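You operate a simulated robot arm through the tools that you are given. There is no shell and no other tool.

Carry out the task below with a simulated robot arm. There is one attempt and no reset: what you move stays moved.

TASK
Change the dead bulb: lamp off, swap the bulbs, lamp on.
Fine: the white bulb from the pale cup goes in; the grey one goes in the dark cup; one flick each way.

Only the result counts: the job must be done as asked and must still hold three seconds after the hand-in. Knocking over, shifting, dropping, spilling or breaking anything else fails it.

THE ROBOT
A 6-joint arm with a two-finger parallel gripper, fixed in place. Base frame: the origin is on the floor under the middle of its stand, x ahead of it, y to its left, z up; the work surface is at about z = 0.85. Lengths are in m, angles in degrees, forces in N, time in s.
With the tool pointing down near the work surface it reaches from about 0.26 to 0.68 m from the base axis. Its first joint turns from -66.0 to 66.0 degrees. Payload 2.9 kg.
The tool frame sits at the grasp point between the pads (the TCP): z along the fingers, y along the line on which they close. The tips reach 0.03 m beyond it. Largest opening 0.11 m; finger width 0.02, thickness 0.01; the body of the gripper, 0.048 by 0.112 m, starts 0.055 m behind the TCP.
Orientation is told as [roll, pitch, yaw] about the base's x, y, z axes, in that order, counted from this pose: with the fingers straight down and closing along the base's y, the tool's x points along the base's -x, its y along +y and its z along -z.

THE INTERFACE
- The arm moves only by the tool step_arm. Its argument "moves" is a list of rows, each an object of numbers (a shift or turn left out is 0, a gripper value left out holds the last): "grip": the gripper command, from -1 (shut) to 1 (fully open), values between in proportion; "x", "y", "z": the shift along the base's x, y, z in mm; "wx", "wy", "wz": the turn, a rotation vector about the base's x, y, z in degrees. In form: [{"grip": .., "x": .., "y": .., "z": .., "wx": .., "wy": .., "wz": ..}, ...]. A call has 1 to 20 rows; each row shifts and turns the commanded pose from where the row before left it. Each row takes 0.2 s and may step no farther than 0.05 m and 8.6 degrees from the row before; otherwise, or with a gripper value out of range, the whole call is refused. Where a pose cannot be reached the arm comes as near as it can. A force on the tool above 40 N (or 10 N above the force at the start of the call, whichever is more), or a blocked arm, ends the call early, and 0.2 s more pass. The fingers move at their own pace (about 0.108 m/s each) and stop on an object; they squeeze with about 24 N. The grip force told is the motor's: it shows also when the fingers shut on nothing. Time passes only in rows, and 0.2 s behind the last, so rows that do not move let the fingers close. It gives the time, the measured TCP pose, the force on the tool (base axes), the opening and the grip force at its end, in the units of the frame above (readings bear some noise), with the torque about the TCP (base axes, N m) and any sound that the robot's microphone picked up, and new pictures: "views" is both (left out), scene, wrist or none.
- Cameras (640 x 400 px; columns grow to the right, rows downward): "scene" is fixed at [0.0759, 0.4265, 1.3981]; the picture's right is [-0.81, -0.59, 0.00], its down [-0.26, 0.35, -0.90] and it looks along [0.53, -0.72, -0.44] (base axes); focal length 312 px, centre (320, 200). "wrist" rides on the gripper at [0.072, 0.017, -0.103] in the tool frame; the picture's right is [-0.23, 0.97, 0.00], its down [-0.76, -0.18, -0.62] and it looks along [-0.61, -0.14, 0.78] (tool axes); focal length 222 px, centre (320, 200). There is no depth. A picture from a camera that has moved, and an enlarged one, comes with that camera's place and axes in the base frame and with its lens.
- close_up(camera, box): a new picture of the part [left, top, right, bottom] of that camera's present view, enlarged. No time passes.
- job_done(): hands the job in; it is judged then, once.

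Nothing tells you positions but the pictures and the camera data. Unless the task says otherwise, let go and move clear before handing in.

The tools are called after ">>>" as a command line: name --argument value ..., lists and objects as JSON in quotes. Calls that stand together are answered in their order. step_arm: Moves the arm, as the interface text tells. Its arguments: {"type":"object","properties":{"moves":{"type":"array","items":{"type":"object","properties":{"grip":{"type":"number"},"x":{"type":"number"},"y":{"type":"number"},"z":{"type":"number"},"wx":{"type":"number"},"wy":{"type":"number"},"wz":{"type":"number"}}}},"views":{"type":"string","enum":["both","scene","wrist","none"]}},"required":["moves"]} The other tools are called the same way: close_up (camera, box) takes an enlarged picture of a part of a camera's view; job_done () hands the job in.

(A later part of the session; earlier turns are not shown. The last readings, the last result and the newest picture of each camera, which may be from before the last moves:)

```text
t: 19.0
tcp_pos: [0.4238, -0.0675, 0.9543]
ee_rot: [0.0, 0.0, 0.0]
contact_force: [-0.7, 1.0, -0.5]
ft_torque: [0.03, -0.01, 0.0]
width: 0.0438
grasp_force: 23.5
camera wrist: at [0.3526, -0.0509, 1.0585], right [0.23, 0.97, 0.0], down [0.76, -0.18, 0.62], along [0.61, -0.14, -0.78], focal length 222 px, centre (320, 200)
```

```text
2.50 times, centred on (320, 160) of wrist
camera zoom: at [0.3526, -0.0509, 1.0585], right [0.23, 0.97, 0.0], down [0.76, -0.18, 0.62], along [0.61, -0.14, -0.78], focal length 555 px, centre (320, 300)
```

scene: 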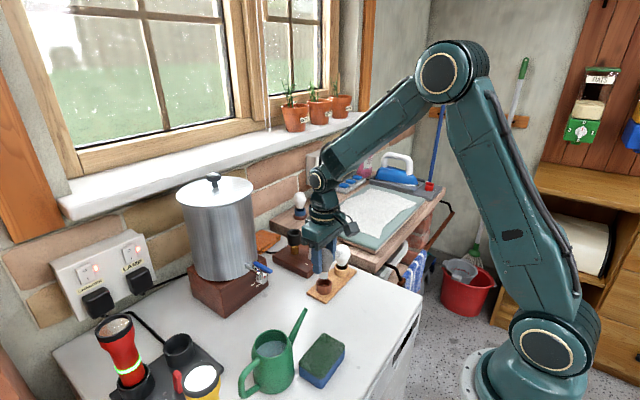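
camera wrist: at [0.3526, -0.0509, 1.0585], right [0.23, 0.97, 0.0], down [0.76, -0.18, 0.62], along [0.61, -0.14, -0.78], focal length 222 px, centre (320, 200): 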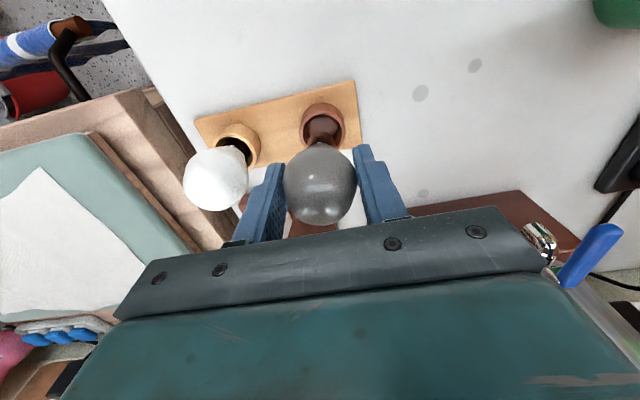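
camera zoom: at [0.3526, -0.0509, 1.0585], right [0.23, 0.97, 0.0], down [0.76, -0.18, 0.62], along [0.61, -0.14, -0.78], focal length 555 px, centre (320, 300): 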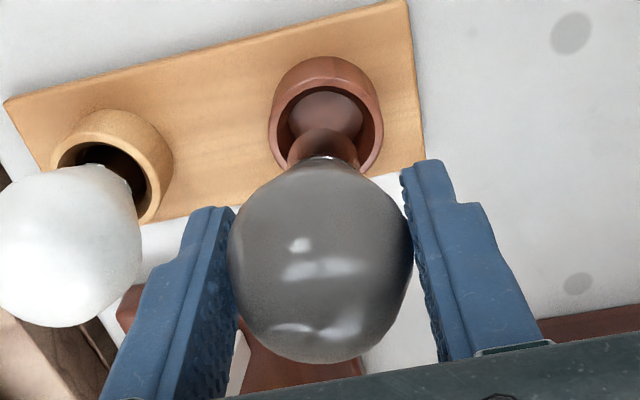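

The cap is just above the dark cup. I estimate the bulb axis is 2-3 mm too far in +x, so I'll nudge it and lower slowly.

>>> step_arm --moves '[{"x": -2.5, "y": 1}, {"z": -6}, {"z": -6}, {}]' --views "wrist"

>>> close_up --camera "scene" --box '[290, 220, 360, 310]'

>>> close_up --camera "wrist" --box '[220, 80, 420, 240]'

```text
t: 20.0
tcp_pos: [0.4215, -0.065, 0.9421]
ee_rot: [0.0, 0.0, 0.0]
contact_force: [1.0, -0.2, -1.5]
ft_torque: [0.04, -0.01, 0.0]
width: 0.044
grasp_force: 24.3
camera wrist: at [0.3493, -0.0495, 1.046], right [0.23, 0.97, 0.0], down [0.76, -0.18, 0.62], along [0.61, -0.14, -0.78], focal length 222 px, centre (320, 200)
```

wrist: 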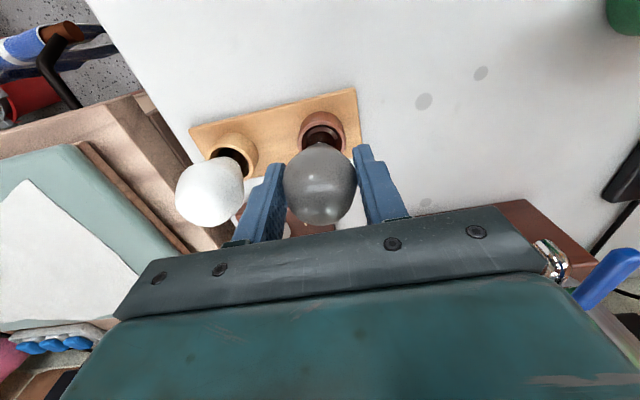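

```text
4.44 times, centred on (325, 265) of scene
camera zoom: at [0.0759, 0.4265, 1.3981], right [-0.81, -0.59, 0.0], down [-0.26, 0.35, -0.9], along [0.53, -0.72, -0.44], focal length 1386 px, centre (298, -89)
```

zoom: 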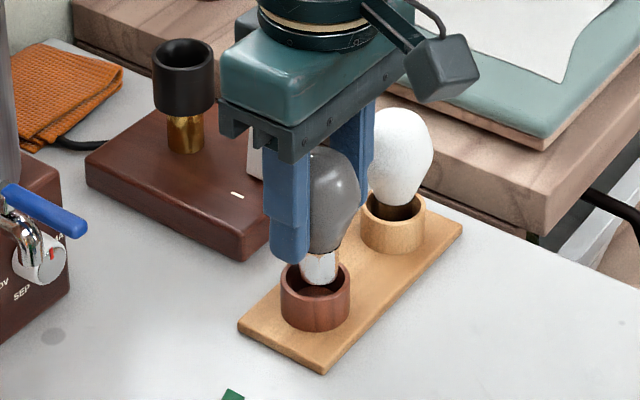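

```text
2.50 times, centred on (320, 160) of wrist
camera zoom: at [0.3493, -0.0495, 1.046], right [0.23, 0.97, 0.0], down [0.76, -0.18, 0.62], along [0.61, -0.14, -0.78], focal length 555 px, centre (320, 300)
```

zoom: 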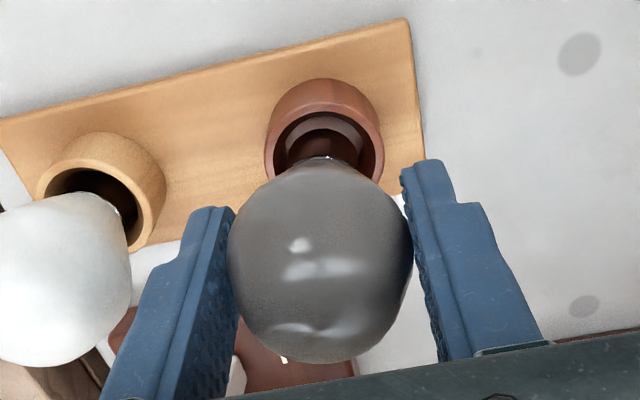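

Seen from the scene camera, the cap is about 2 mm off towards -y. I'll correct that and continue down in small steps.

>>> step_arm --moves '[{"x": 1, "y": 2}, {"z": -4}, {"z": -4}, {}]' --views "none"

>>> close_up --camera "scene" --box '[290, 220, 360, 310]'

```text
t: 21.0
tcp_pos: [0.4228, -0.0623, 0.9343]
ee_rot: [0.0, 0.0, 0.0]
contact_force: [0.9, -2.4, 1.4]
ft_torque: [-0.22, -0.08, 0.0]
width: 0.0441
grasp_force: 23.9
```

```text
4.44 times, centred on (325, 265) of scene
camera zoom: at [0.0759, 0.4264, 1.3981], right [-0.81, -0.59, 0.0], down [-0.26, 0.35, -0.9], along [0.53, -0.72, -0.44], focal length 1386 px, centre (298, -89)
```

zoom: 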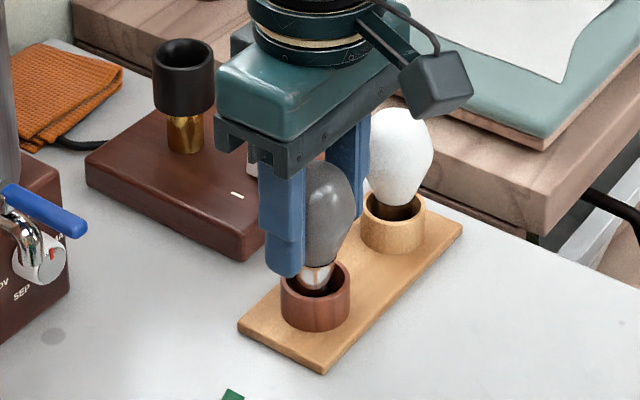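

The side force of -2.4 N in y suggests the cap is touching the cup's +y wall. I'll ease back towards -y before going lower.

>>> step_arm --moves '[{"y": -2}, {}]' --views "none"

>>> step_arm --moves '[{"z": -3}, {}]' --views "wrist"

>>> close_up --camera "scene" --box '[290, 220, 360, 310]'

>>> close_up --camera "wrist" --box '[220, 80, 420, 240]'

```text
t: 21.6
tcp_pos: [0.4215, -0.0652, 0.9343]
ee_rot: [0.1, 0.0, 0.0]
contact_force: [-0.4, -0.6, 0.4]
ft_torque: [-0.02, -0.02, -0.01]
width: 0.0438
grasp_force: 23.6
```

```text
t: 22.2
tcp_pos: [0.4209, -0.0662, 0.9307]
ee_rot: [0.0, 0.0, -0.1]
contact_force: [-0.3, 0.8, -0.5]
ft_torque: [0.02, -0.02, 0.0]
width: 0.0439
grasp_force: 24.5
camera wrist: at [0.3497, -0.0488, 1.0348], right [0.23, 0.97, 0.0], down [0.76, -0.18, 0.62], along [0.61, -0.14, -0.78], focal length 222 px, centre (320, 200)
```

wrist: 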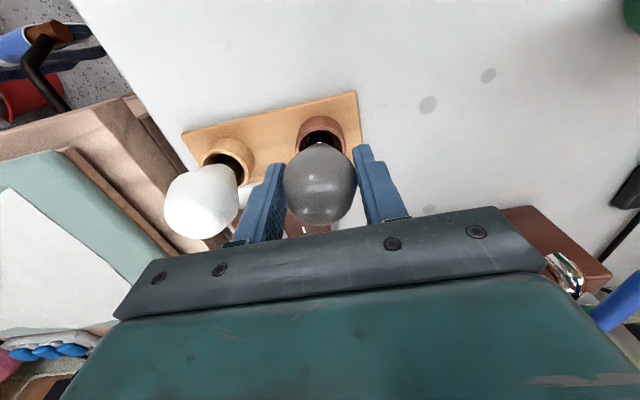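

```text
4.44 times, centred on (325, 265) of scene
camera zoom: at [0.0759, 0.4265, 1.3981], right [-0.81, -0.59, 0.0], down [-0.26, 0.35, -0.9], along [0.53, -0.72, -0.44], focal length 1386 px, centre (298, -89)
```

zoom: 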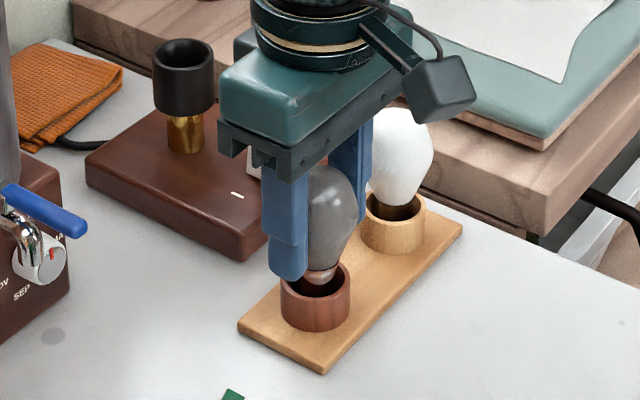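

```text
2.50 times, centred on (320, 160) of wrist
camera zoom: at [0.3497, -0.0488, 1.0348], right [0.23, 0.97, 0.0], down [0.76, -0.18, 0.62], along [0.61, -0.14, -0.78], focal length 555 px, centre (320, 300)
```

zoom: 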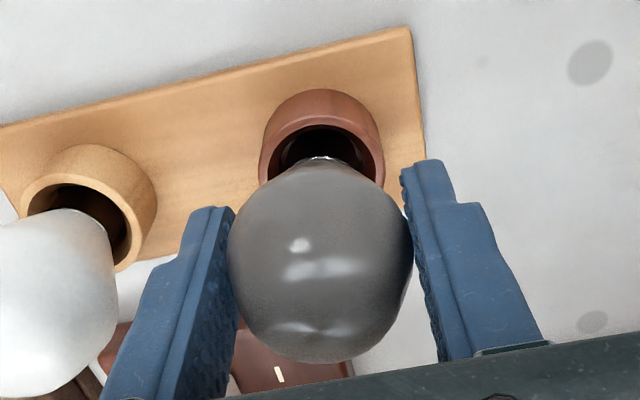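

Side contact is gone and the cap is inside the cup. I'll lower in 2 mm steps until it touches the floor.

>>> step_arm --moves '[{"z": -2}, {}]' --views "none"

>>> step_arm --moves '[{"z": -2}, {}]' --views "none"

>>> step_arm --moves '[{"z": -2}, {}]' --views "none"

```text
t: 22.8
tcp_pos: [0.4218, -0.0656, 0.9296]
ee_rot: [0.0, 0.0, 0.0]
contact_force: [-0.4, -0.2, -0.4]
ft_torque: [-0.01, -0.02, 0.01]
width: 0.0441
grasp_force: 24.4
```

```text
t: 23.4
tcp_pos: [0.4217, -0.0646, 0.9272]
ee_rot: [0.0, 0.1, 0.1]
contact_force: [0.5, 0.0, -0.2]
ft_torque: [-0.01, 0.01, -0.02]
width: 0.0439
grasp_force: 23.7
```

```text
t: 24.0
tcp_pos: [0.4224, -0.0646, 0.9257]
ee_rot: [0.0, 0.0, 0.0]
contact_force: [0.7, 0.3, -0.4]
ft_torque: [-0.02, -0.01, -0.02]
width: 0.0439
grasp_force: 24.0
```

>>> step_arm --moves '[{"z": -2}, {}]' --views "none"

>>> step_arm --moves '[{"z": -1.5}, {}]' --views "none"

>>> close_up --camera "scene" --box '[290, 220, 360, 310]'

```text
t: 24.6
tcp_pos: [0.422, -0.0661, 0.924]
ee_rot: [0.0, 0.0, 0.0]
contact_force: [-1.7, -0.7, 5.7]
ft_torque: [-0.05, 0.06, -0.01]
width: 0.0438
grasp_force: 24.0
```

```text
t: 25.2
tcp_pos: [0.4228, -0.0644, 0.9235]
ee_rot: [0.0, -0.1, 0.0]
contact_force: [-1.1, 1.8, 13.6]
ft_torque: [0.12, 0.07, 0.01]
width: 0.0438
grasp_force: 23.9
```

```text
4.44 times, centred on (325, 265) of scene
camera zoom: at [0.0757, 0.4265, 1.3981], right [-0.81, -0.59, 0.0], down [-0.26, 0.35, -0.9], along [0.53, -0.72, -0.44], focal length 1386 px, centre (298, -89)
```

zoom: 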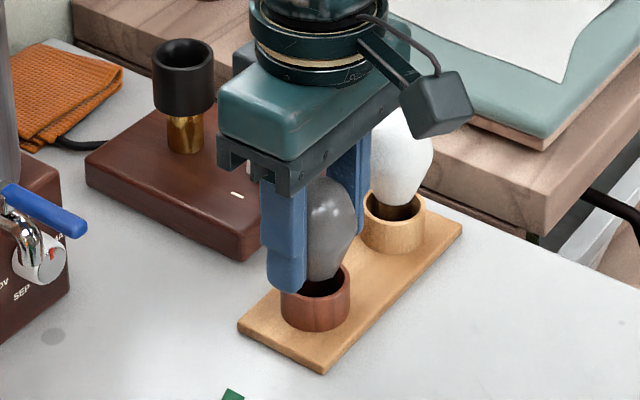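

The bulb is on the cup floor (contact at TCP z of about 0.924). I'll ease off the pressure, then open the fingers just enough to clear it.

>>> step_arm --moves '[{"z": 1.2}, {}, {"grip": -0.12}, {"grip": 0.0}, {"grip": 0.16}, {}]' --views "wrist"

>>> close_up --camera "scene" --box '[290, 220, 360, 310]'

>>> close_up --camera "wrist" --box '[200, 80, 440, 260]'

```text
t: 26.6
tcp_pos: [0.4211, -0.0653, 0.9244]
ee_rot: [0.0, 0.0, 0.0]
contact_force: [-0.5, -0.6, -0.1]
ft_torque: [-0.03, 0.01, -0.01]
width: 0.0636
grasp_force: 0.1
camera wrist: at [0.3499, -0.0484, 1.027], right [0.23, 0.97, 0.0], down [0.76, -0.18, 0.62], along [0.61, -0.14, -0.78], focal length 222 px, centre (320, 200)
```

wrist: 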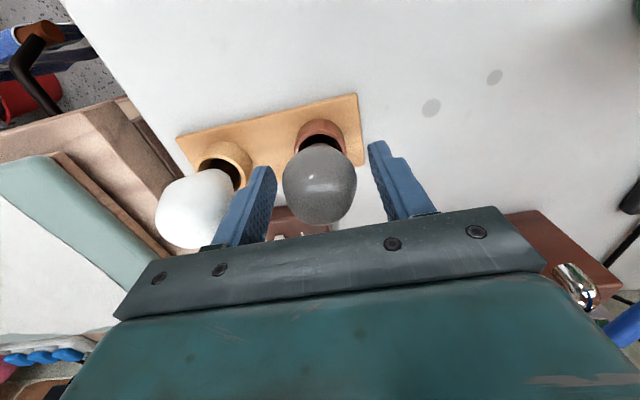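

```text
4.44 times, centred on (325, 265) of scene
camera zoom: at [0.0759, 0.4265, 1.3981], right [-0.81, -0.59, 0.0], down [-0.26, 0.35, -0.9], along [0.53, -0.72, -0.44], focal length 1386 px, centre (298, -89)
```

zoom: 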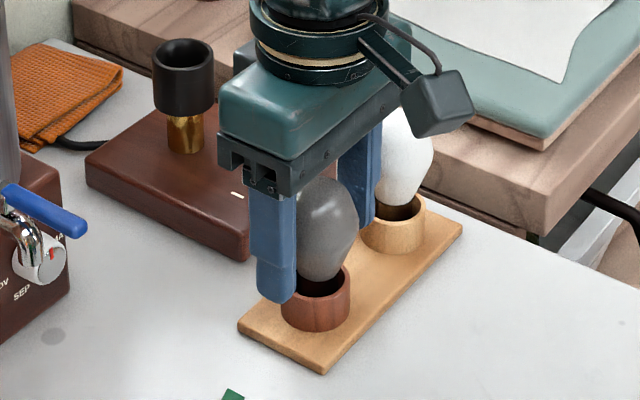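

```text
2.22 times, centred on (320, 170) of wrist
camera zoom: at [0.3499, -0.0484, 1.027], right [0.23, 0.97, 0.0], down [0.76, -0.18, 0.62], along [0.61, -0.14, -0.78], focal length 494 px, centre (320, 267)
```

zoom: 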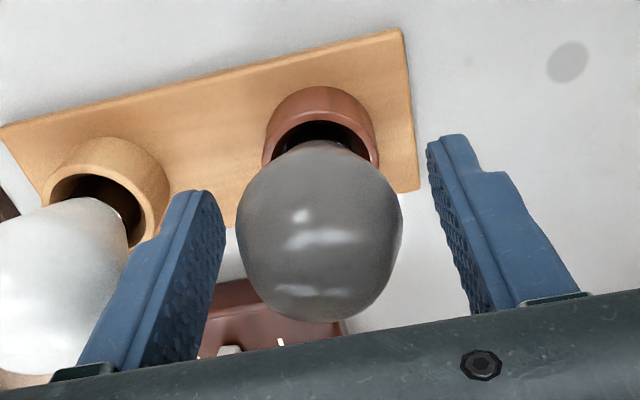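

The grey bulb stands in the dark cup. I'll rise straight up, then hover above the white bulb to check alignment.

>>> step_arm --moves '[{"z": 15}, {"z": 30}, {"z": 40}, {"z": 30}, {"y": -40, "grip": 0.3}, {"y": -40}, {}]' --views "both"

>>> close_up --camera "scene" --box '[290, 210, 370, 310]'

>>> close_up --camera "wrist" --box '[200, 60, 440, 240]'

```text
t: 28.2
tcp_pos: [0.4207, -0.1435, 1.039]
ee_rot: [0.0, 0.0, 0.0]
contact_force: [0.4, 0.1, -0.1]
ft_torque: [-0.03, 0.02, 0.02]
width: 0.0715
grasp_force: 0.1
camera wrist: at [0.35, -0.127, 1.1419], right [0.23, 0.97, 0.0], down [0.76, -0.18, 0.62], along [0.61, -0.14, -0.78], focal length 222 px, centre (320, 200)
```

scene: 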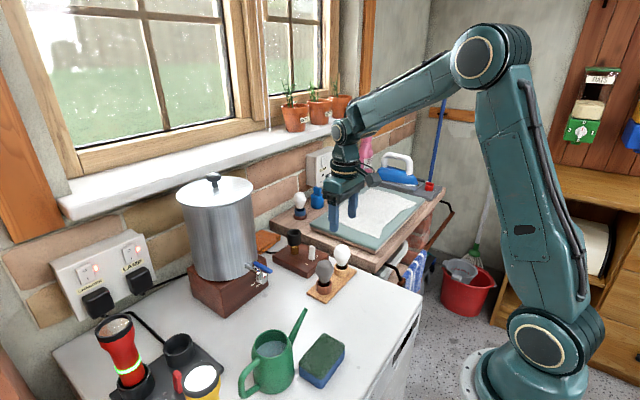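
wrist: 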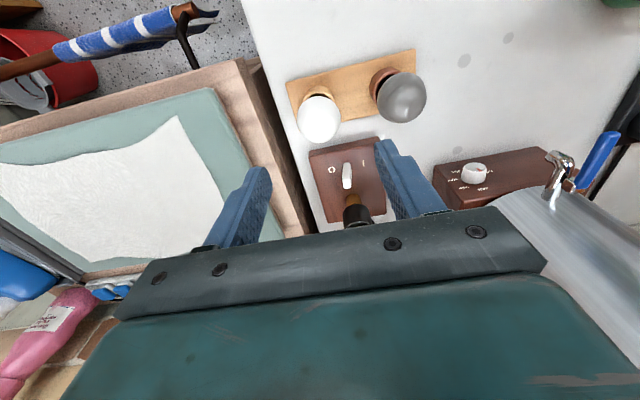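

```text
4.00 times, centred on (330, 260) of scene
camera zoom: at [0.0759, 0.4264, 1.3981], right [-0.81, -0.59, 0.0], down [-0.26, 0.35, -0.9], along [0.53, -0.72, -0.44], focal length 1247 px, centre (280, -40)
```

zoom: 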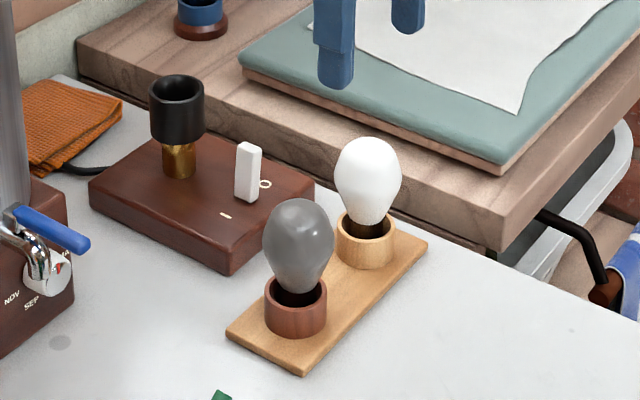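

```text
2.22 times, centred on (320, 150) of wrist
camera zoom: at [0.35, -0.127, 1.1419], right [0.23, 0.97, 0.0], down [0.76, -0.18, 0.62], along [0.61, -0.14, -0.78], focal length 494 px, centre (320, 311)
```

zoom: 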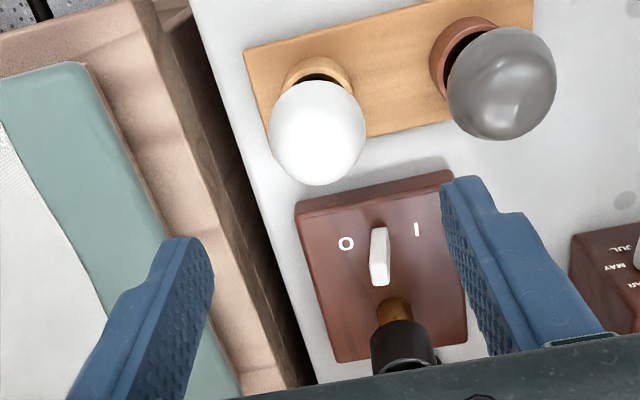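

The grey bulb stands upright in the dark cup, and I place the white bulb's axis at about (0.424, -0.147). I'll centre over it, narrow the opening slightly to stay clear of its neighbours, and come down above it for a check.

>>> step_arm --moves '[{"x": 3, "y": -3.2, "grip": 0.14, "z": -20}, {"z": -32}, {}]' --views "wrist"

>>> close_up --camera "scene" --box '[290, 200, 370, 300]'

>>> close_up --camera "wrist" --box '[200, 60, 440, 240]'

```text
t: 29.0
tcp_pos: [0.4226, -0.149, 0.9856]
ee_rot: [0.0, 0.0, 0.1]
contact_force: [0.6, -0.1, -0.6]
ft_torque: [0.0, 0.03, 0.03]
width: 0.0628
grasp_force: 0.0
camera wrist: at [0.3513, -0.1324, 1.0892], right [0.23, 0.97, 0.0], down [0.76, -0.18, 0.62], along [0.61, -0.14, -0.78], focal length 222 px, centre (320, 200)
```

wrist: 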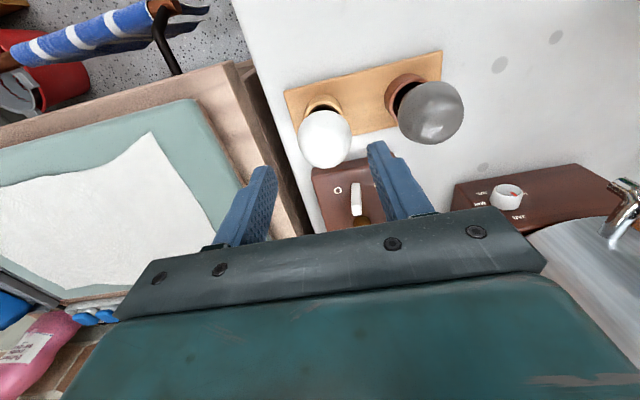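

```text
4.00 times, centred on (330, 250) of scene
camera zoom: at [0.0759, 0.4264, 1.3981], right [-0.81, -0.59, 0.0], down [-0.26, 0.35, -0.9], along [0.53, -0.72, -0.44], focal length 1247 px, centre (280, 0)
```

zoom: 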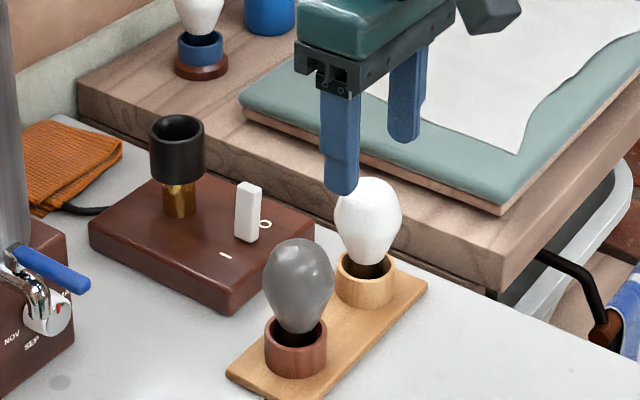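

```text
2.22 times, centred on (320, 150) of wrist
camera zoom: at [0.3513, -0.1324, 1.0892], right [0.23, 0.97, 0.0], down [0.76, -0.18, 0.62], along [0.61, -0.14, -0.78], focal length 494 px, centre (320, 311)
```

zoom: 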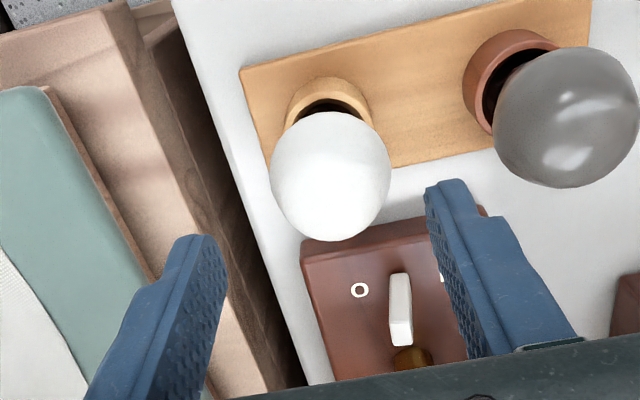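

From the wrist view the bulb is about 3 mm towards +y of the fingers' midline. I'll correct that and descend around the bulb.

>>> step_arm --moves '[{"x": 1, "y": 3.2}, {"z": -20}, {"z": -20}, {"z": -15}, {}]' --views "wrist"

>>> close_up --camera "scene" --box '[290, 210, 370, 300]'

>>> close_up --camera "wrist" --box '[220, 80, 420, 240]'

```text
t: 30.2
tcp_pos: [0.4257, -0.1449, 0.9331]
ee_rot: [0.0, 0.0, -0.1]
contact_force: [-0.1, -0.5, 0.3]
ft_torque: [0.0, -0.01, 0.0]
width: 0.0627
grasp_force: 0.1
camera wrist: at [0.3539, -0.1287, 1.0357], right [0.23, 0.97, 0.0], down [0.76, -0.18, 0.62], along [0.61, -0.14, -0.78], focal length 222 px, centre (320, 200)
```

wrist: 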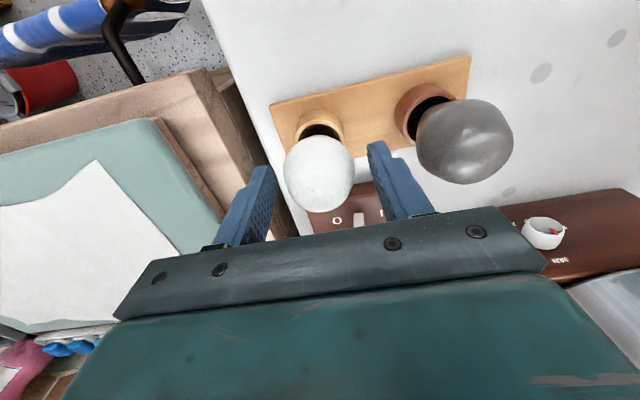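

```text
4.44 times, centred on (330, 255) of scene
camera zoom: at [0.0759, 0.4265, 1.3981], right [-0.81, -0.59, 0.0], down [-0.26, 0.35, -0.9], along [0.53, -0.72, -0.44], focal length 1386 px, centre (276, -44)
```

zoom: 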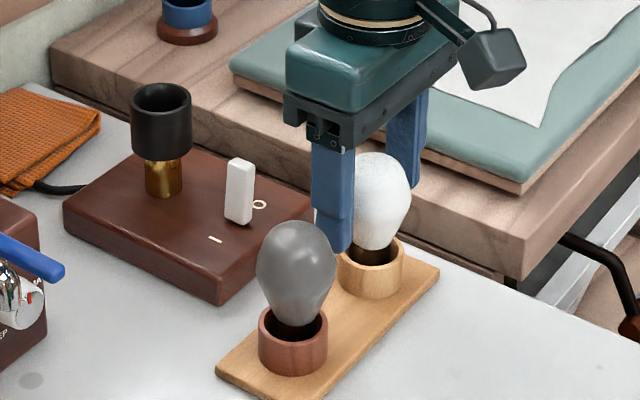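

```text
2.50 times, centred on (320, 160) of wrist
camera zoom: at [0.3539, -0.1287, 1.0357], right [0.23, 0.97, 0.0], down [0.76, -0.18, 0.62], along [0.61, -0.14, -0.78], focal length 555 px, centre (320, 300)
```

zoom: 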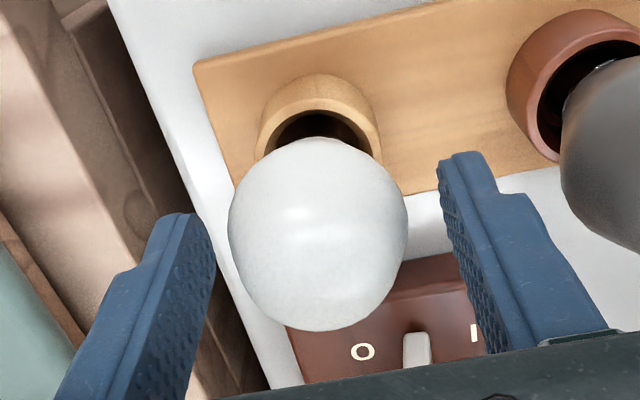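

The bulb is centred between the fingers. I'll lower to the matching grasp height, close, and check.

>>> step_arm --moves '[{"z": -8}, {}, {"grip": -1}, {}, {}]' --views "wrist"

>>> close_up --camera "scene" --box '[290, 210, 370, 300]'

>>> close_up --camera "wrist" --box '[220, 80, 420, 240]'

```text
t: 31.4
tcp_pos: [0.4259, -0.1451, 0.9243]
ee_rot: [0.0, 0.1, -0.1]
contact_force: [0.4, 0.2, 0.0]
ft_torque: [0.0, 0.02, -0.02]
width: 0.0436
grasp_force: 23.9
camera wrist: at [0.3541, -0.1284, 1.0273], right [0.23, 0.97, 0.0], down [0.76, -0.18, 0.62], along [0.61, -0.14, -0.78], focal length 222 px, centre (320, 200)
```

wrist: 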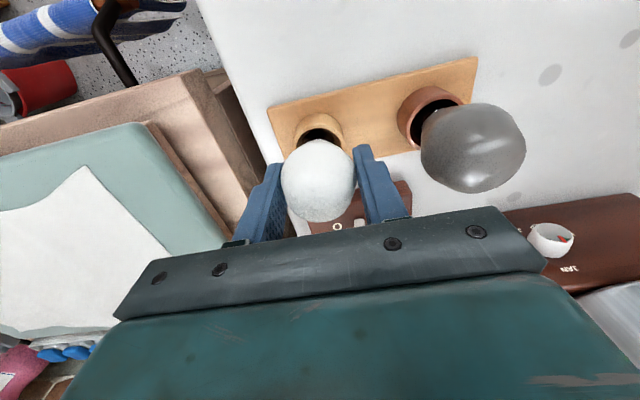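

```text
4.44 times, centred on (330, 255) of scene
camera zoom: at [0.0759, 0.4264, 1.3981], right [-0.81, -0.59, 0.0], down [-0.26, 0.35, -0.9], along [0.53, -0.72, -0.44], focal length 1386 px, centre (276, -44)
```

zoom: 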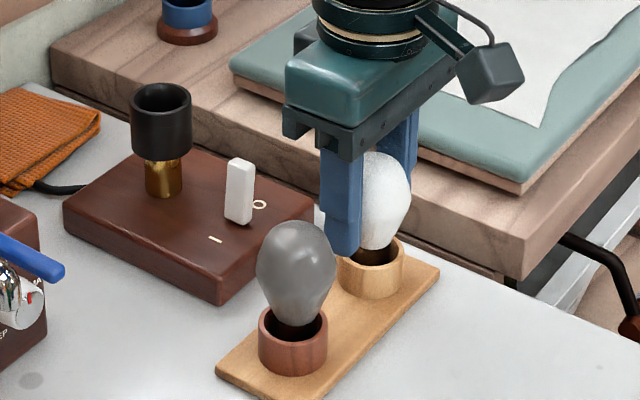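

```text
2.50 times, centred on (320, 160) of wrist
camera zoom: at [0.3541, -0.1284, 1.0273], right [0.23, 0.97, 0.0], down [0.76, -0.18, 0.62], along [0.61, -0.14, -0.78], focal length 555 px, centre (320, 300)
```

zoom: 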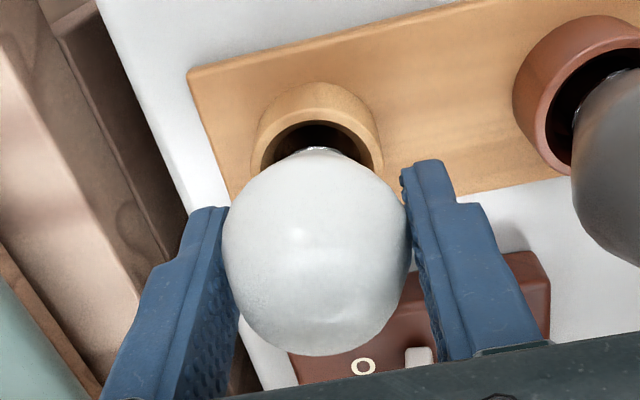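

The white bulb is firmly gripped at 43.6 mm. I'll lift it straight out of the pale cup.

>>> step_arm --moves '[{"z": 4}, {"z": 8}, {"z": 15}, {"z": 30}, {"z": 40}, {"z": 40}, {}]' --views "both"

>>> close_up --camera "scene" --box '[280, 170, 380, 300]'

>>> close_up --camera "wrist" --box '[220, 80, 420, 240]'

```text
t: 33.0
tcp_pos: [0.4266, -0.1436, 1.0604]
ee_rot: [0.0, 0.0, 0.0]
contact_force: [0.3, 0.7, -0.2]
ft_torque: [0.02, 0.02, 0.02]
width: 0.0438
grasp_force: 24.2
camera wrist: at [0.3553, -0.1283, 1.1632], right [0.23, 0.97, 0.0], down [0.76, -0.18, 0.62], along [0.61, -0.14, -0.78], focal length 222 px, centre (320, 200)
```

scene: 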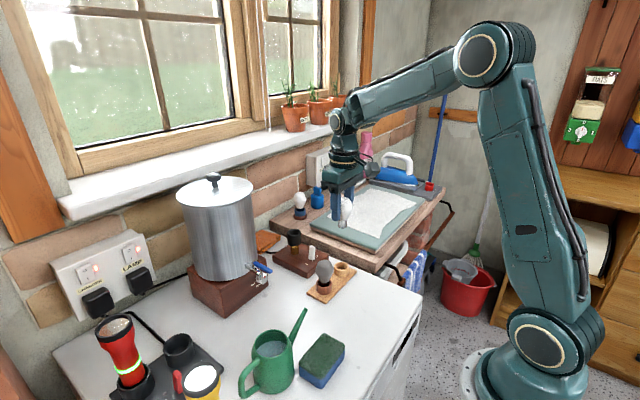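
wrist: 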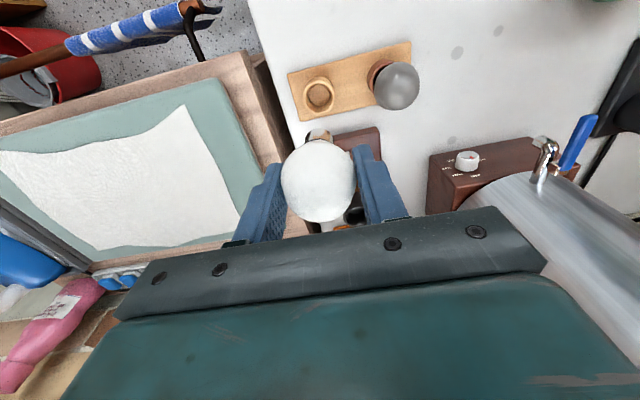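

```text
3.08 times, centred on (330, 235) of scene
camera zoom: at [0.0759, 0.4265, 1.3981], right [-0.81, -0.59, 0.0], down [-0.26, 0.35, -0.9], along [0.53, -0.72, -0.44], focal length 960 px, centre (289, 92)
```

zoom: 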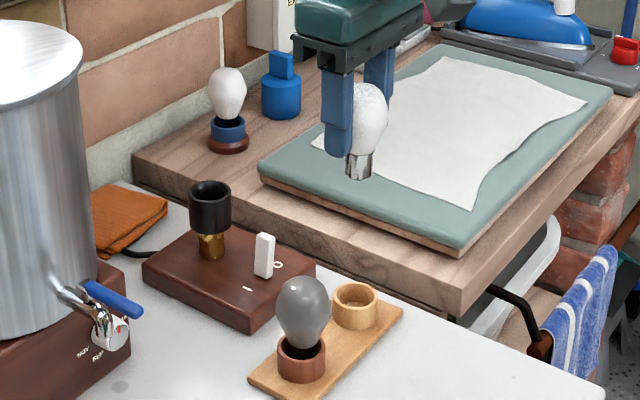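

```text
2.50 times, centred on (320, 160) of wrist
camera zoom: at [0.3553, -0.1283, 1.1632], right [0.23, 0.97, 0.0], down [0.76, -0.18, 0.62], along [0.61, -0.14, -0.78], focal length 555 px, centre (320, 300)
```

zoom: 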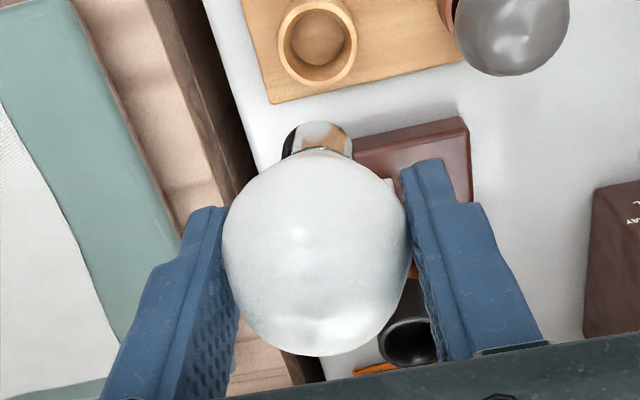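

The white bulb is out of the pale cup and hanging upright. I'll carry it over to the lampholder, staying high.

>>> step_arm --moves '[{"x": 35, "y": 4, "z": 2}, {"x": 35, "y": 4, "z": 2}, {"x": 35, "y": 4}, {"x": 36, "y": 4.5}, {}, {}]' --views "both"

>>> close_up --camera "scene" --box '[255, 150, 345, 280]'

>>> close_up --camera "wrist" --box '[230, 0, 430, 240]'

```text
t: 34.4
tcp_pos: [0.5671, -0.1285, 1.0665]
ee_rot: [-0.1, 0.0, -0.1]
contact_force: [-1.0, 0.0, -0.5]
ft_torque: [0.05, 0.03, -0.03]
width: 0.044
grasp_force: 23.7
camera wrist: at [0.4959, -0.1117, 1.17], right [0.23, 0.97, 0.0], down [0.76, -0.18, 0.62], along [0.61, -0.14, -0.78], focal length 222 px, centre (320, 200)
```

scene: 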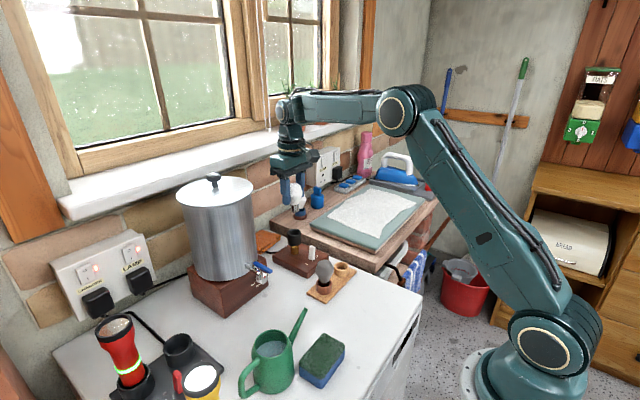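
wrist: 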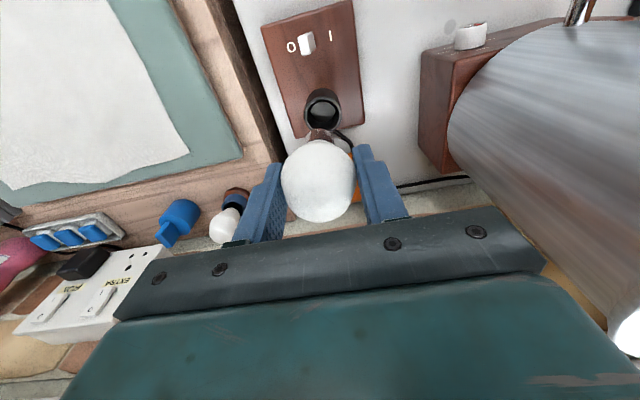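

```text
3.08 times, centred on (300, 215) of scene
camera zoom: at [0.0759, 0.4265, 1.3981], right [-0.81, -0.59, 0.0], down [-0.26, 0.35, -0.9], along [0.53, -0.72, -0.44], focal length 960 px, centre (382, 154)
```

zoom: 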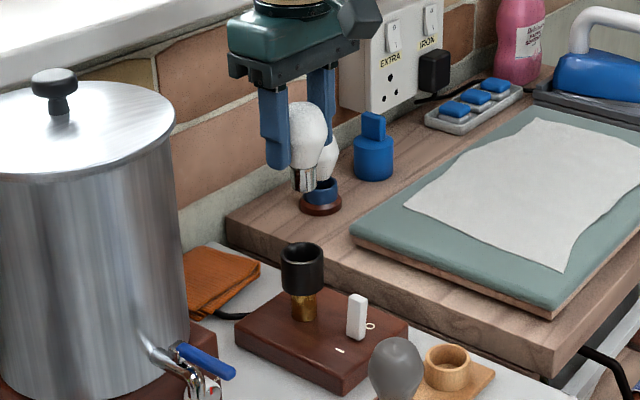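

```text
1.67 times, centred on (330, 120) of wrist
camera zoom: at [0.4959, -0.1117, 1.17], right [0.23, 0.97, 0.0], down [0.76, -0.18, 0.62], along [0.61, -0.14, -0.78], focal length 370 px, centre (303, 333)
```

zoom: 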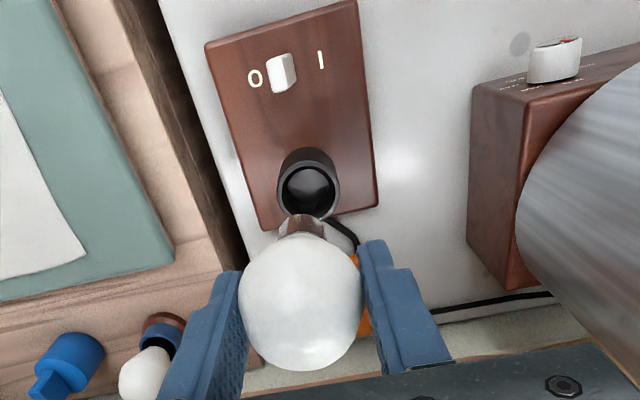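

The cap seems about 2 mm too far towards -y relative to the socket, with x roughly right. I'll correct that, lower until the cap is just above the socket rim, and check.

>>> step_arm --moves '[{"y": 2}, {"z": -30}, {"z": -26}, {}, {}]' --views "wrist"

>>> close_up --camera "scene" --box '[270, 200, 326, 270]'

>>> close_up --camera "wrist" --box '[250, 80, 390, 240]'

```text
t: 35.6
tcp_pos: [0.567, -0.1267, 1.008]
ee_rot: [0.0, 0.0, 0.1]
contact_force: [0.1, 0.4, -0.3]
ft_torque: [0.01, -0.01, -0.02]
width: 0.044
grasp_force: 24.1
camera wrist: at [0.4946, -0.1104, 1.1115], right [0.23, 0.97, 0.0], down [0.76, -0.18, 0.62], along [0.61, -0.14, -0.78], focal length 222 px, centre (320, 200)
```

wrist: 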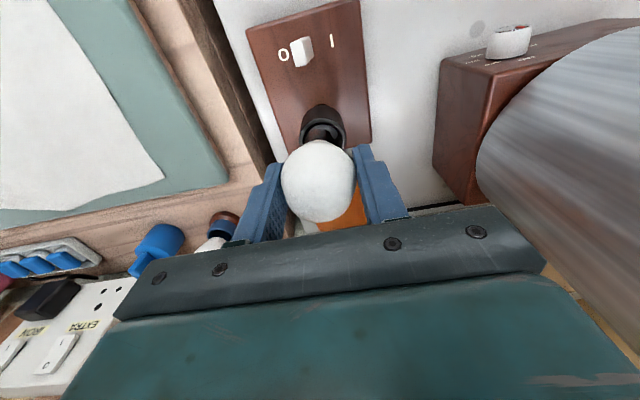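

```text
5.71 times, centred on (298, 235) of scene
camera zoom: at [0.0759, 0.4265, 1.3981], right [-0.81, -0.59, 0.0], down [-0.26, 0.35, -0.9], along [0.53, -0.72, -0.44], focal length 1782 px, centre (446, 0)
```

zoom: 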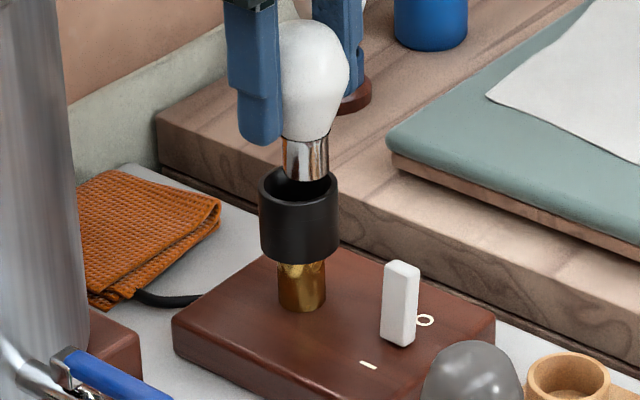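

```text
2.50 times, centred on (320, 160) of wrist
camera zoom: at [0.4946, -0.1104, 1.1115], right [0.23, 0.97, 0.0], down [0.76, -0.18, 0.62], along [0.61, -0.14, -0.78], focal length 555 px, centre (320, 300)
```

zoom: 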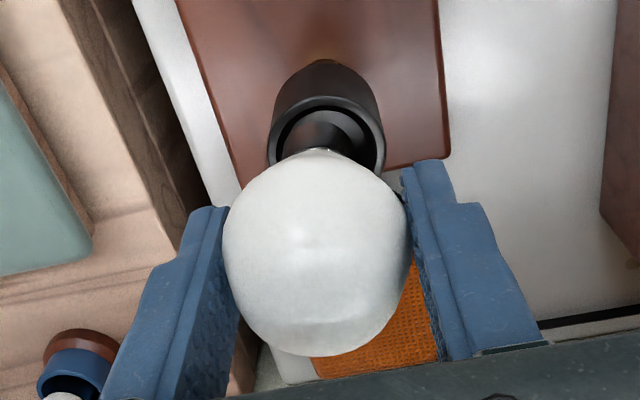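

>>> close_up --camera "wrist" --box '[295, 95, 350, 150]'

>>> close_up --camera "scene" --box '[280, 215, 314, 255]'

```text
7.27 times, centred on (322, 122) of wrist
camera zoom: at [0.4946, -0.1104, 1.1115], right [0.23, 0.97, 0.0], down [0.76, -0.18, 0.62], along [0.61, -0.14, -0.78], focal length 1615 px, centre (302, 764)
```

zoom: 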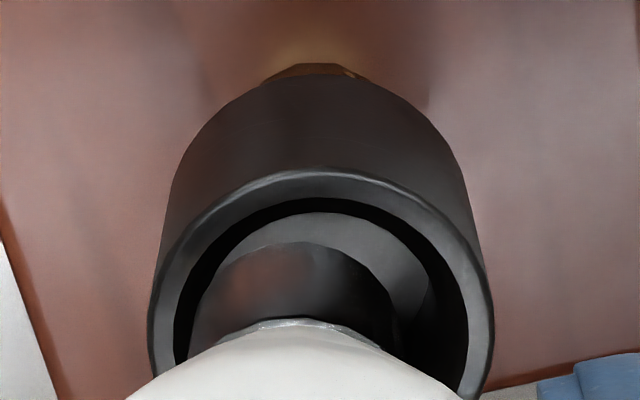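

```text
10.00 times, centred on (297, 235) of scene
camera zoom: at [0.0759, 0.4265, 1.3981], right [-0.81, -0.59, 0.0], down [-0.26, 0.35, -0.9], along [0.53, -0.72, -0.44], focal length 3118 px, centre (550, -150)
```

zoom: 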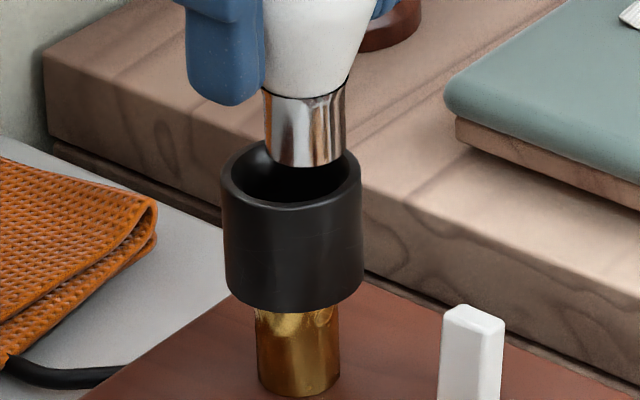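

Both views agree that the cap needs about +2 mm in x and +2.7 mm in y to be concentric. I'll apply that and lower a little to verify.

>>> step_arm --moves '[{"x": 2.2, "y": 2.7}, {}, {}]' --views "wrist"

>>> close_up --camera "wrist" --box '[295, 95, 350, 150]'

>>> close_up --camera "scene" --box '[280, 215, 314, 255]'

```text
t: 36.4
tcp_pos: [0.5672, -0.1237, 1.0086]
ee_rot: [0.1, 0.0, 0.0]
contact_force: [-1.1, -0.3, -0.5]
ft_torque: [-0.02, 0.01, 0.0]
width: 0.0438
grasp_force: 23.4
camera wrist: at [0.4966, -0.1076, 1.112], right [0.23, 0.97, 0.0], down [0.76, -0.18, 0.62], along [0.61, -0.14, -0.78], focal length 222 px, centre (320, 200)
```

wrist: 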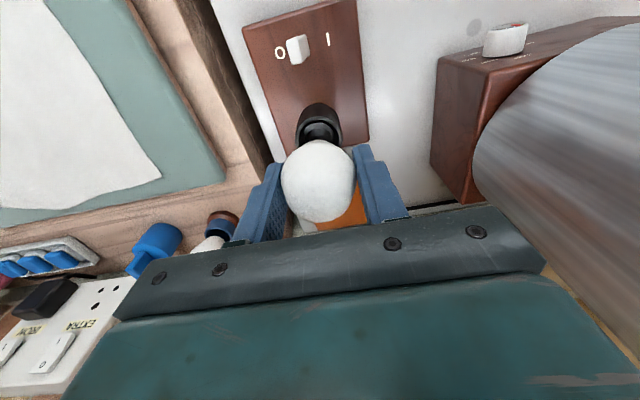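

```text
7.27 times, centred on (322, 122) of wrist
camera zoom: at [0.4966, -0.1076, 1.112], right [0.23, 0.97, 0.0], down [0.76, -0.18, 0.62], along [0.61, -0.14, -0.78], focal length 1615 px, centre (302, 764)
```

zoom: 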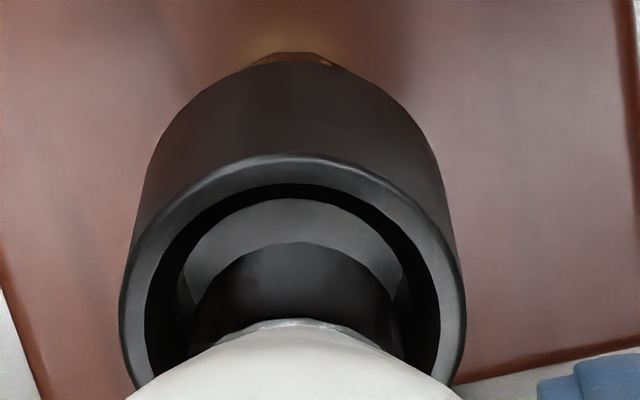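

```text
10.00 times, centred on (297, 235) of scene
camera zoom: at [0.0759, 0.4265, 1.3981], right [-0.81, -0.59, 0.0], down [-0.26, 0.35, -0.9], along [0.53, -0.72, -0.44], focal length 3118 px, centre (550, -150)
```

zoom: 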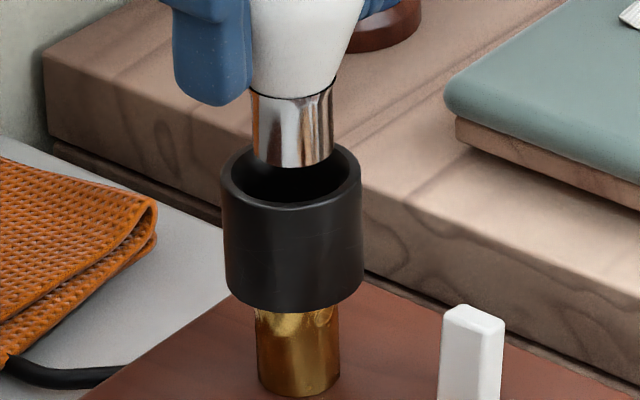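

The cap is now concentric with the socket in both views. I'll lower it in small steps with force checks; the grey bulb was seated at TCP z of about 0.982.

>>> step_arm --moves '[{"z": -4}, {"z": -4}, {}]' --views "none"

>>> step_arm --moves '[{"z": -3}, {"z": -3}, {}]' --views "wrist"

>>> close_up --camera "scene" --box '[270, 200, 326, 270]'

```text
t: 37.2
tcp_pos: [0.5679, -0.1235, 0.9995]
ee_rot: [0.1, -0.1, 0.0]
contact_force: [0.1, 0.3, -1.8]
ft_torque: [-0.03, -0.01, 0.03]
width: 0.0437
grasp_force: 24.0
```

```text
t: 38.0
tcp_pos: [0.569, -0.124, 0.994]
ee_rot: [0.0, 0.0, 0.0]
contact_force: [0.3, 0.4, 0.2]
ft_torque: [0.0, -0.01, -0.02]
width: 0.0438
grasp_force: 24.5
camera wrist: at [0.497, -0.1077, 1.0975], right [0.23, 0.97, 0.0], down [0.76, -0.18, 0.62], along [0.61, -0.14, -0.78], focal length 222 px, centre (320, 200)
```

wrist: 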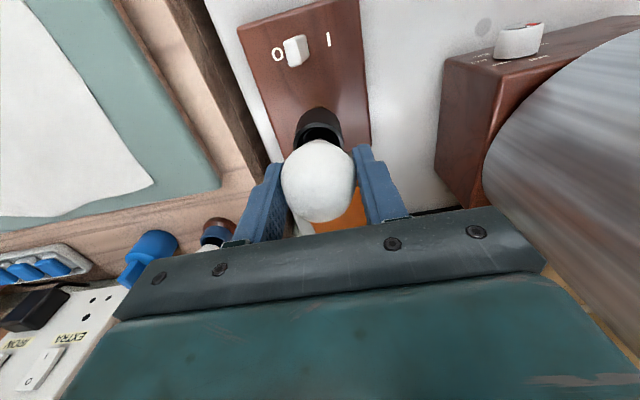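

```text
5.71 times, centred on (298, 235) of scene
camera zoom: at [0.0759, 0.4265, 1.3981], right [-0.81, -0.59, 0.0], down [-0.26, 0.35, -0.9], along [0.53, -0.72, -0.44], focal length 1782 px, centre (446, 0)
```

zoom: 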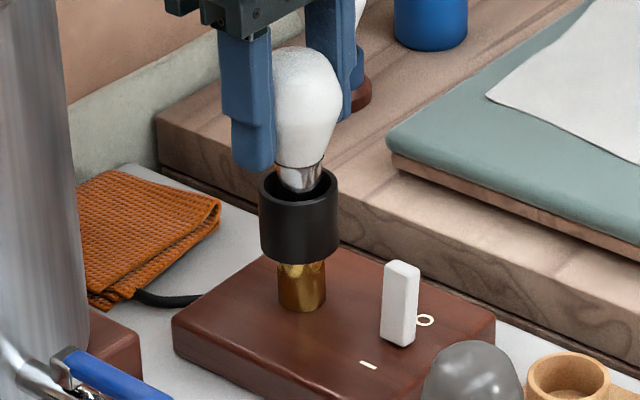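

The cap is entering the socket with no force. I'll continue down slowly to the seat.

>>> step_arm --moves '[{"z": -3}, {"z": -3}, {}]' --views "none"

>>> step_arm --moves '[{"z": -2}, {}]' --views "none"

>>> step_arm --moves '[{"z": -2}, {}]' --views "none"

```text
t: 38.8
tcp_pos: [0.5689, -0.1249, 0.9875]
ee_rot: [0.0, 0.0, 0.0]
contact_force: [-0.7, 0.4, -0.4]
ft_torque: [0.02, -0.02, -0.02]
width: 0.044
grasp_force: 24.3
```

```text
t: 39.4
tcp_pos: [0.5685, -0.1222, 0.9854]
ee_rot: [0.0, 0.1, 0.0]
contact_force: [0.7, -0.7, 0.7]
ft_torque: [-0.02, -0.09, 0.01]
width: 0.0439
grasp_force: 24.2
```

```text
t: 40.0
tcp_pos: [0.5701, -0.1236, 0.9833]
ee_rot: [0.1, 0.0, 0.0]
contact_force: [1.7, -0.7, -0.2]
ft_torque: [-0.05, -0.04, 0.0]
width: 0.0442
grasp_force: 24.2
```

>>> step_arm --moves '[{"z": -1}, {}]' --views "none"

>>> step_arm --moves '[{"z": -1}, {}]' --views "none"

>>> step_arm --moves '[{"z": -1}, {}]' --views "wrist"

>>> close_up --camera "scene" --box '[270, 200, 326, 270]'

```text
t: 40.6
tcp_pos: [0.5684, -0.1239, 0.9824]
ee_rot: [-0.1, 0.1, -0.1]
contact_force: [1.6, -0.9, 0.1]
ft_torque: [-0.05, -0.07, 0.0]
width: 0.044
grasp_force: 23.9
```

```text
t: 41.2
tcp_pos: [0.5694, -0.1232, 0.982]
ee_rot: [0.0, 0.0, 0.0]
contact_force: [-0.2, -1.0, 0.7]
ft_torque: [-0.04, -0.04, -0.01]
width: 0.0442
grasp_force: 23.5
```

```text
t: 41.8
tcp_pos: [0.5695, -0.1234, 0.9814]
ee_rot: [0.0, -0.1, 0.0]
contact_force: [-2.3, 1.3, 8.4]
ft_torque: [0.08, 0.21, -0.03]
width: 0.0439
grasp_force: 24.1
camera wrist: at [0.4972, -0.1073, 1.0847], right [0.23, 0.97, 0.0], down [0.76, -0.18, 0.62], along [0.61, -0.14, -0.78], focal length 222 px, centre (320, 200)
```

wrist: 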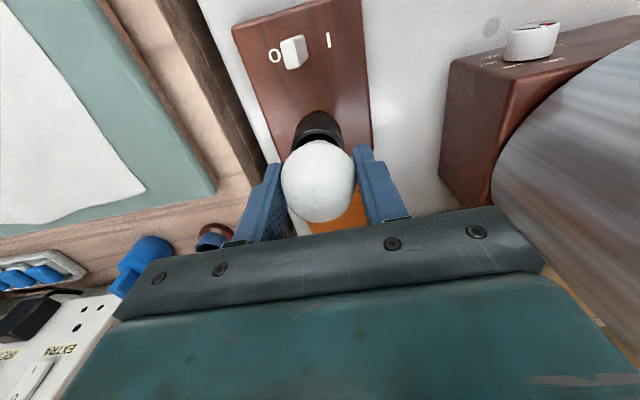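

```text
5.71 times, centred on (298, 235) of scene
camera zoom: at [0.0757, 0.4265, 1.398], right [-0.81, -0.59, 0.0], down [-0.26, 0.35, -0.9], along [0.53, -0.72, -0.44], focal length 1782 px, centre (446, 0)
```

zoom: 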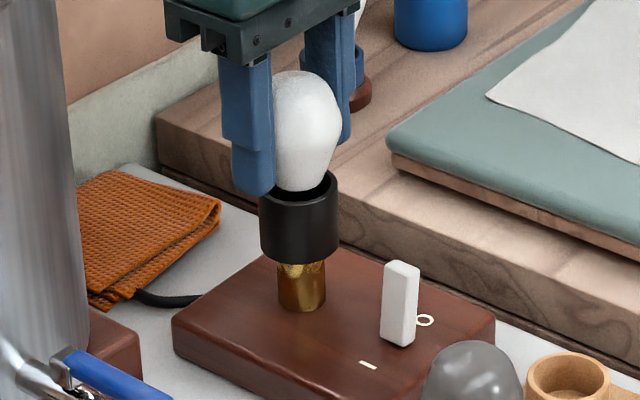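

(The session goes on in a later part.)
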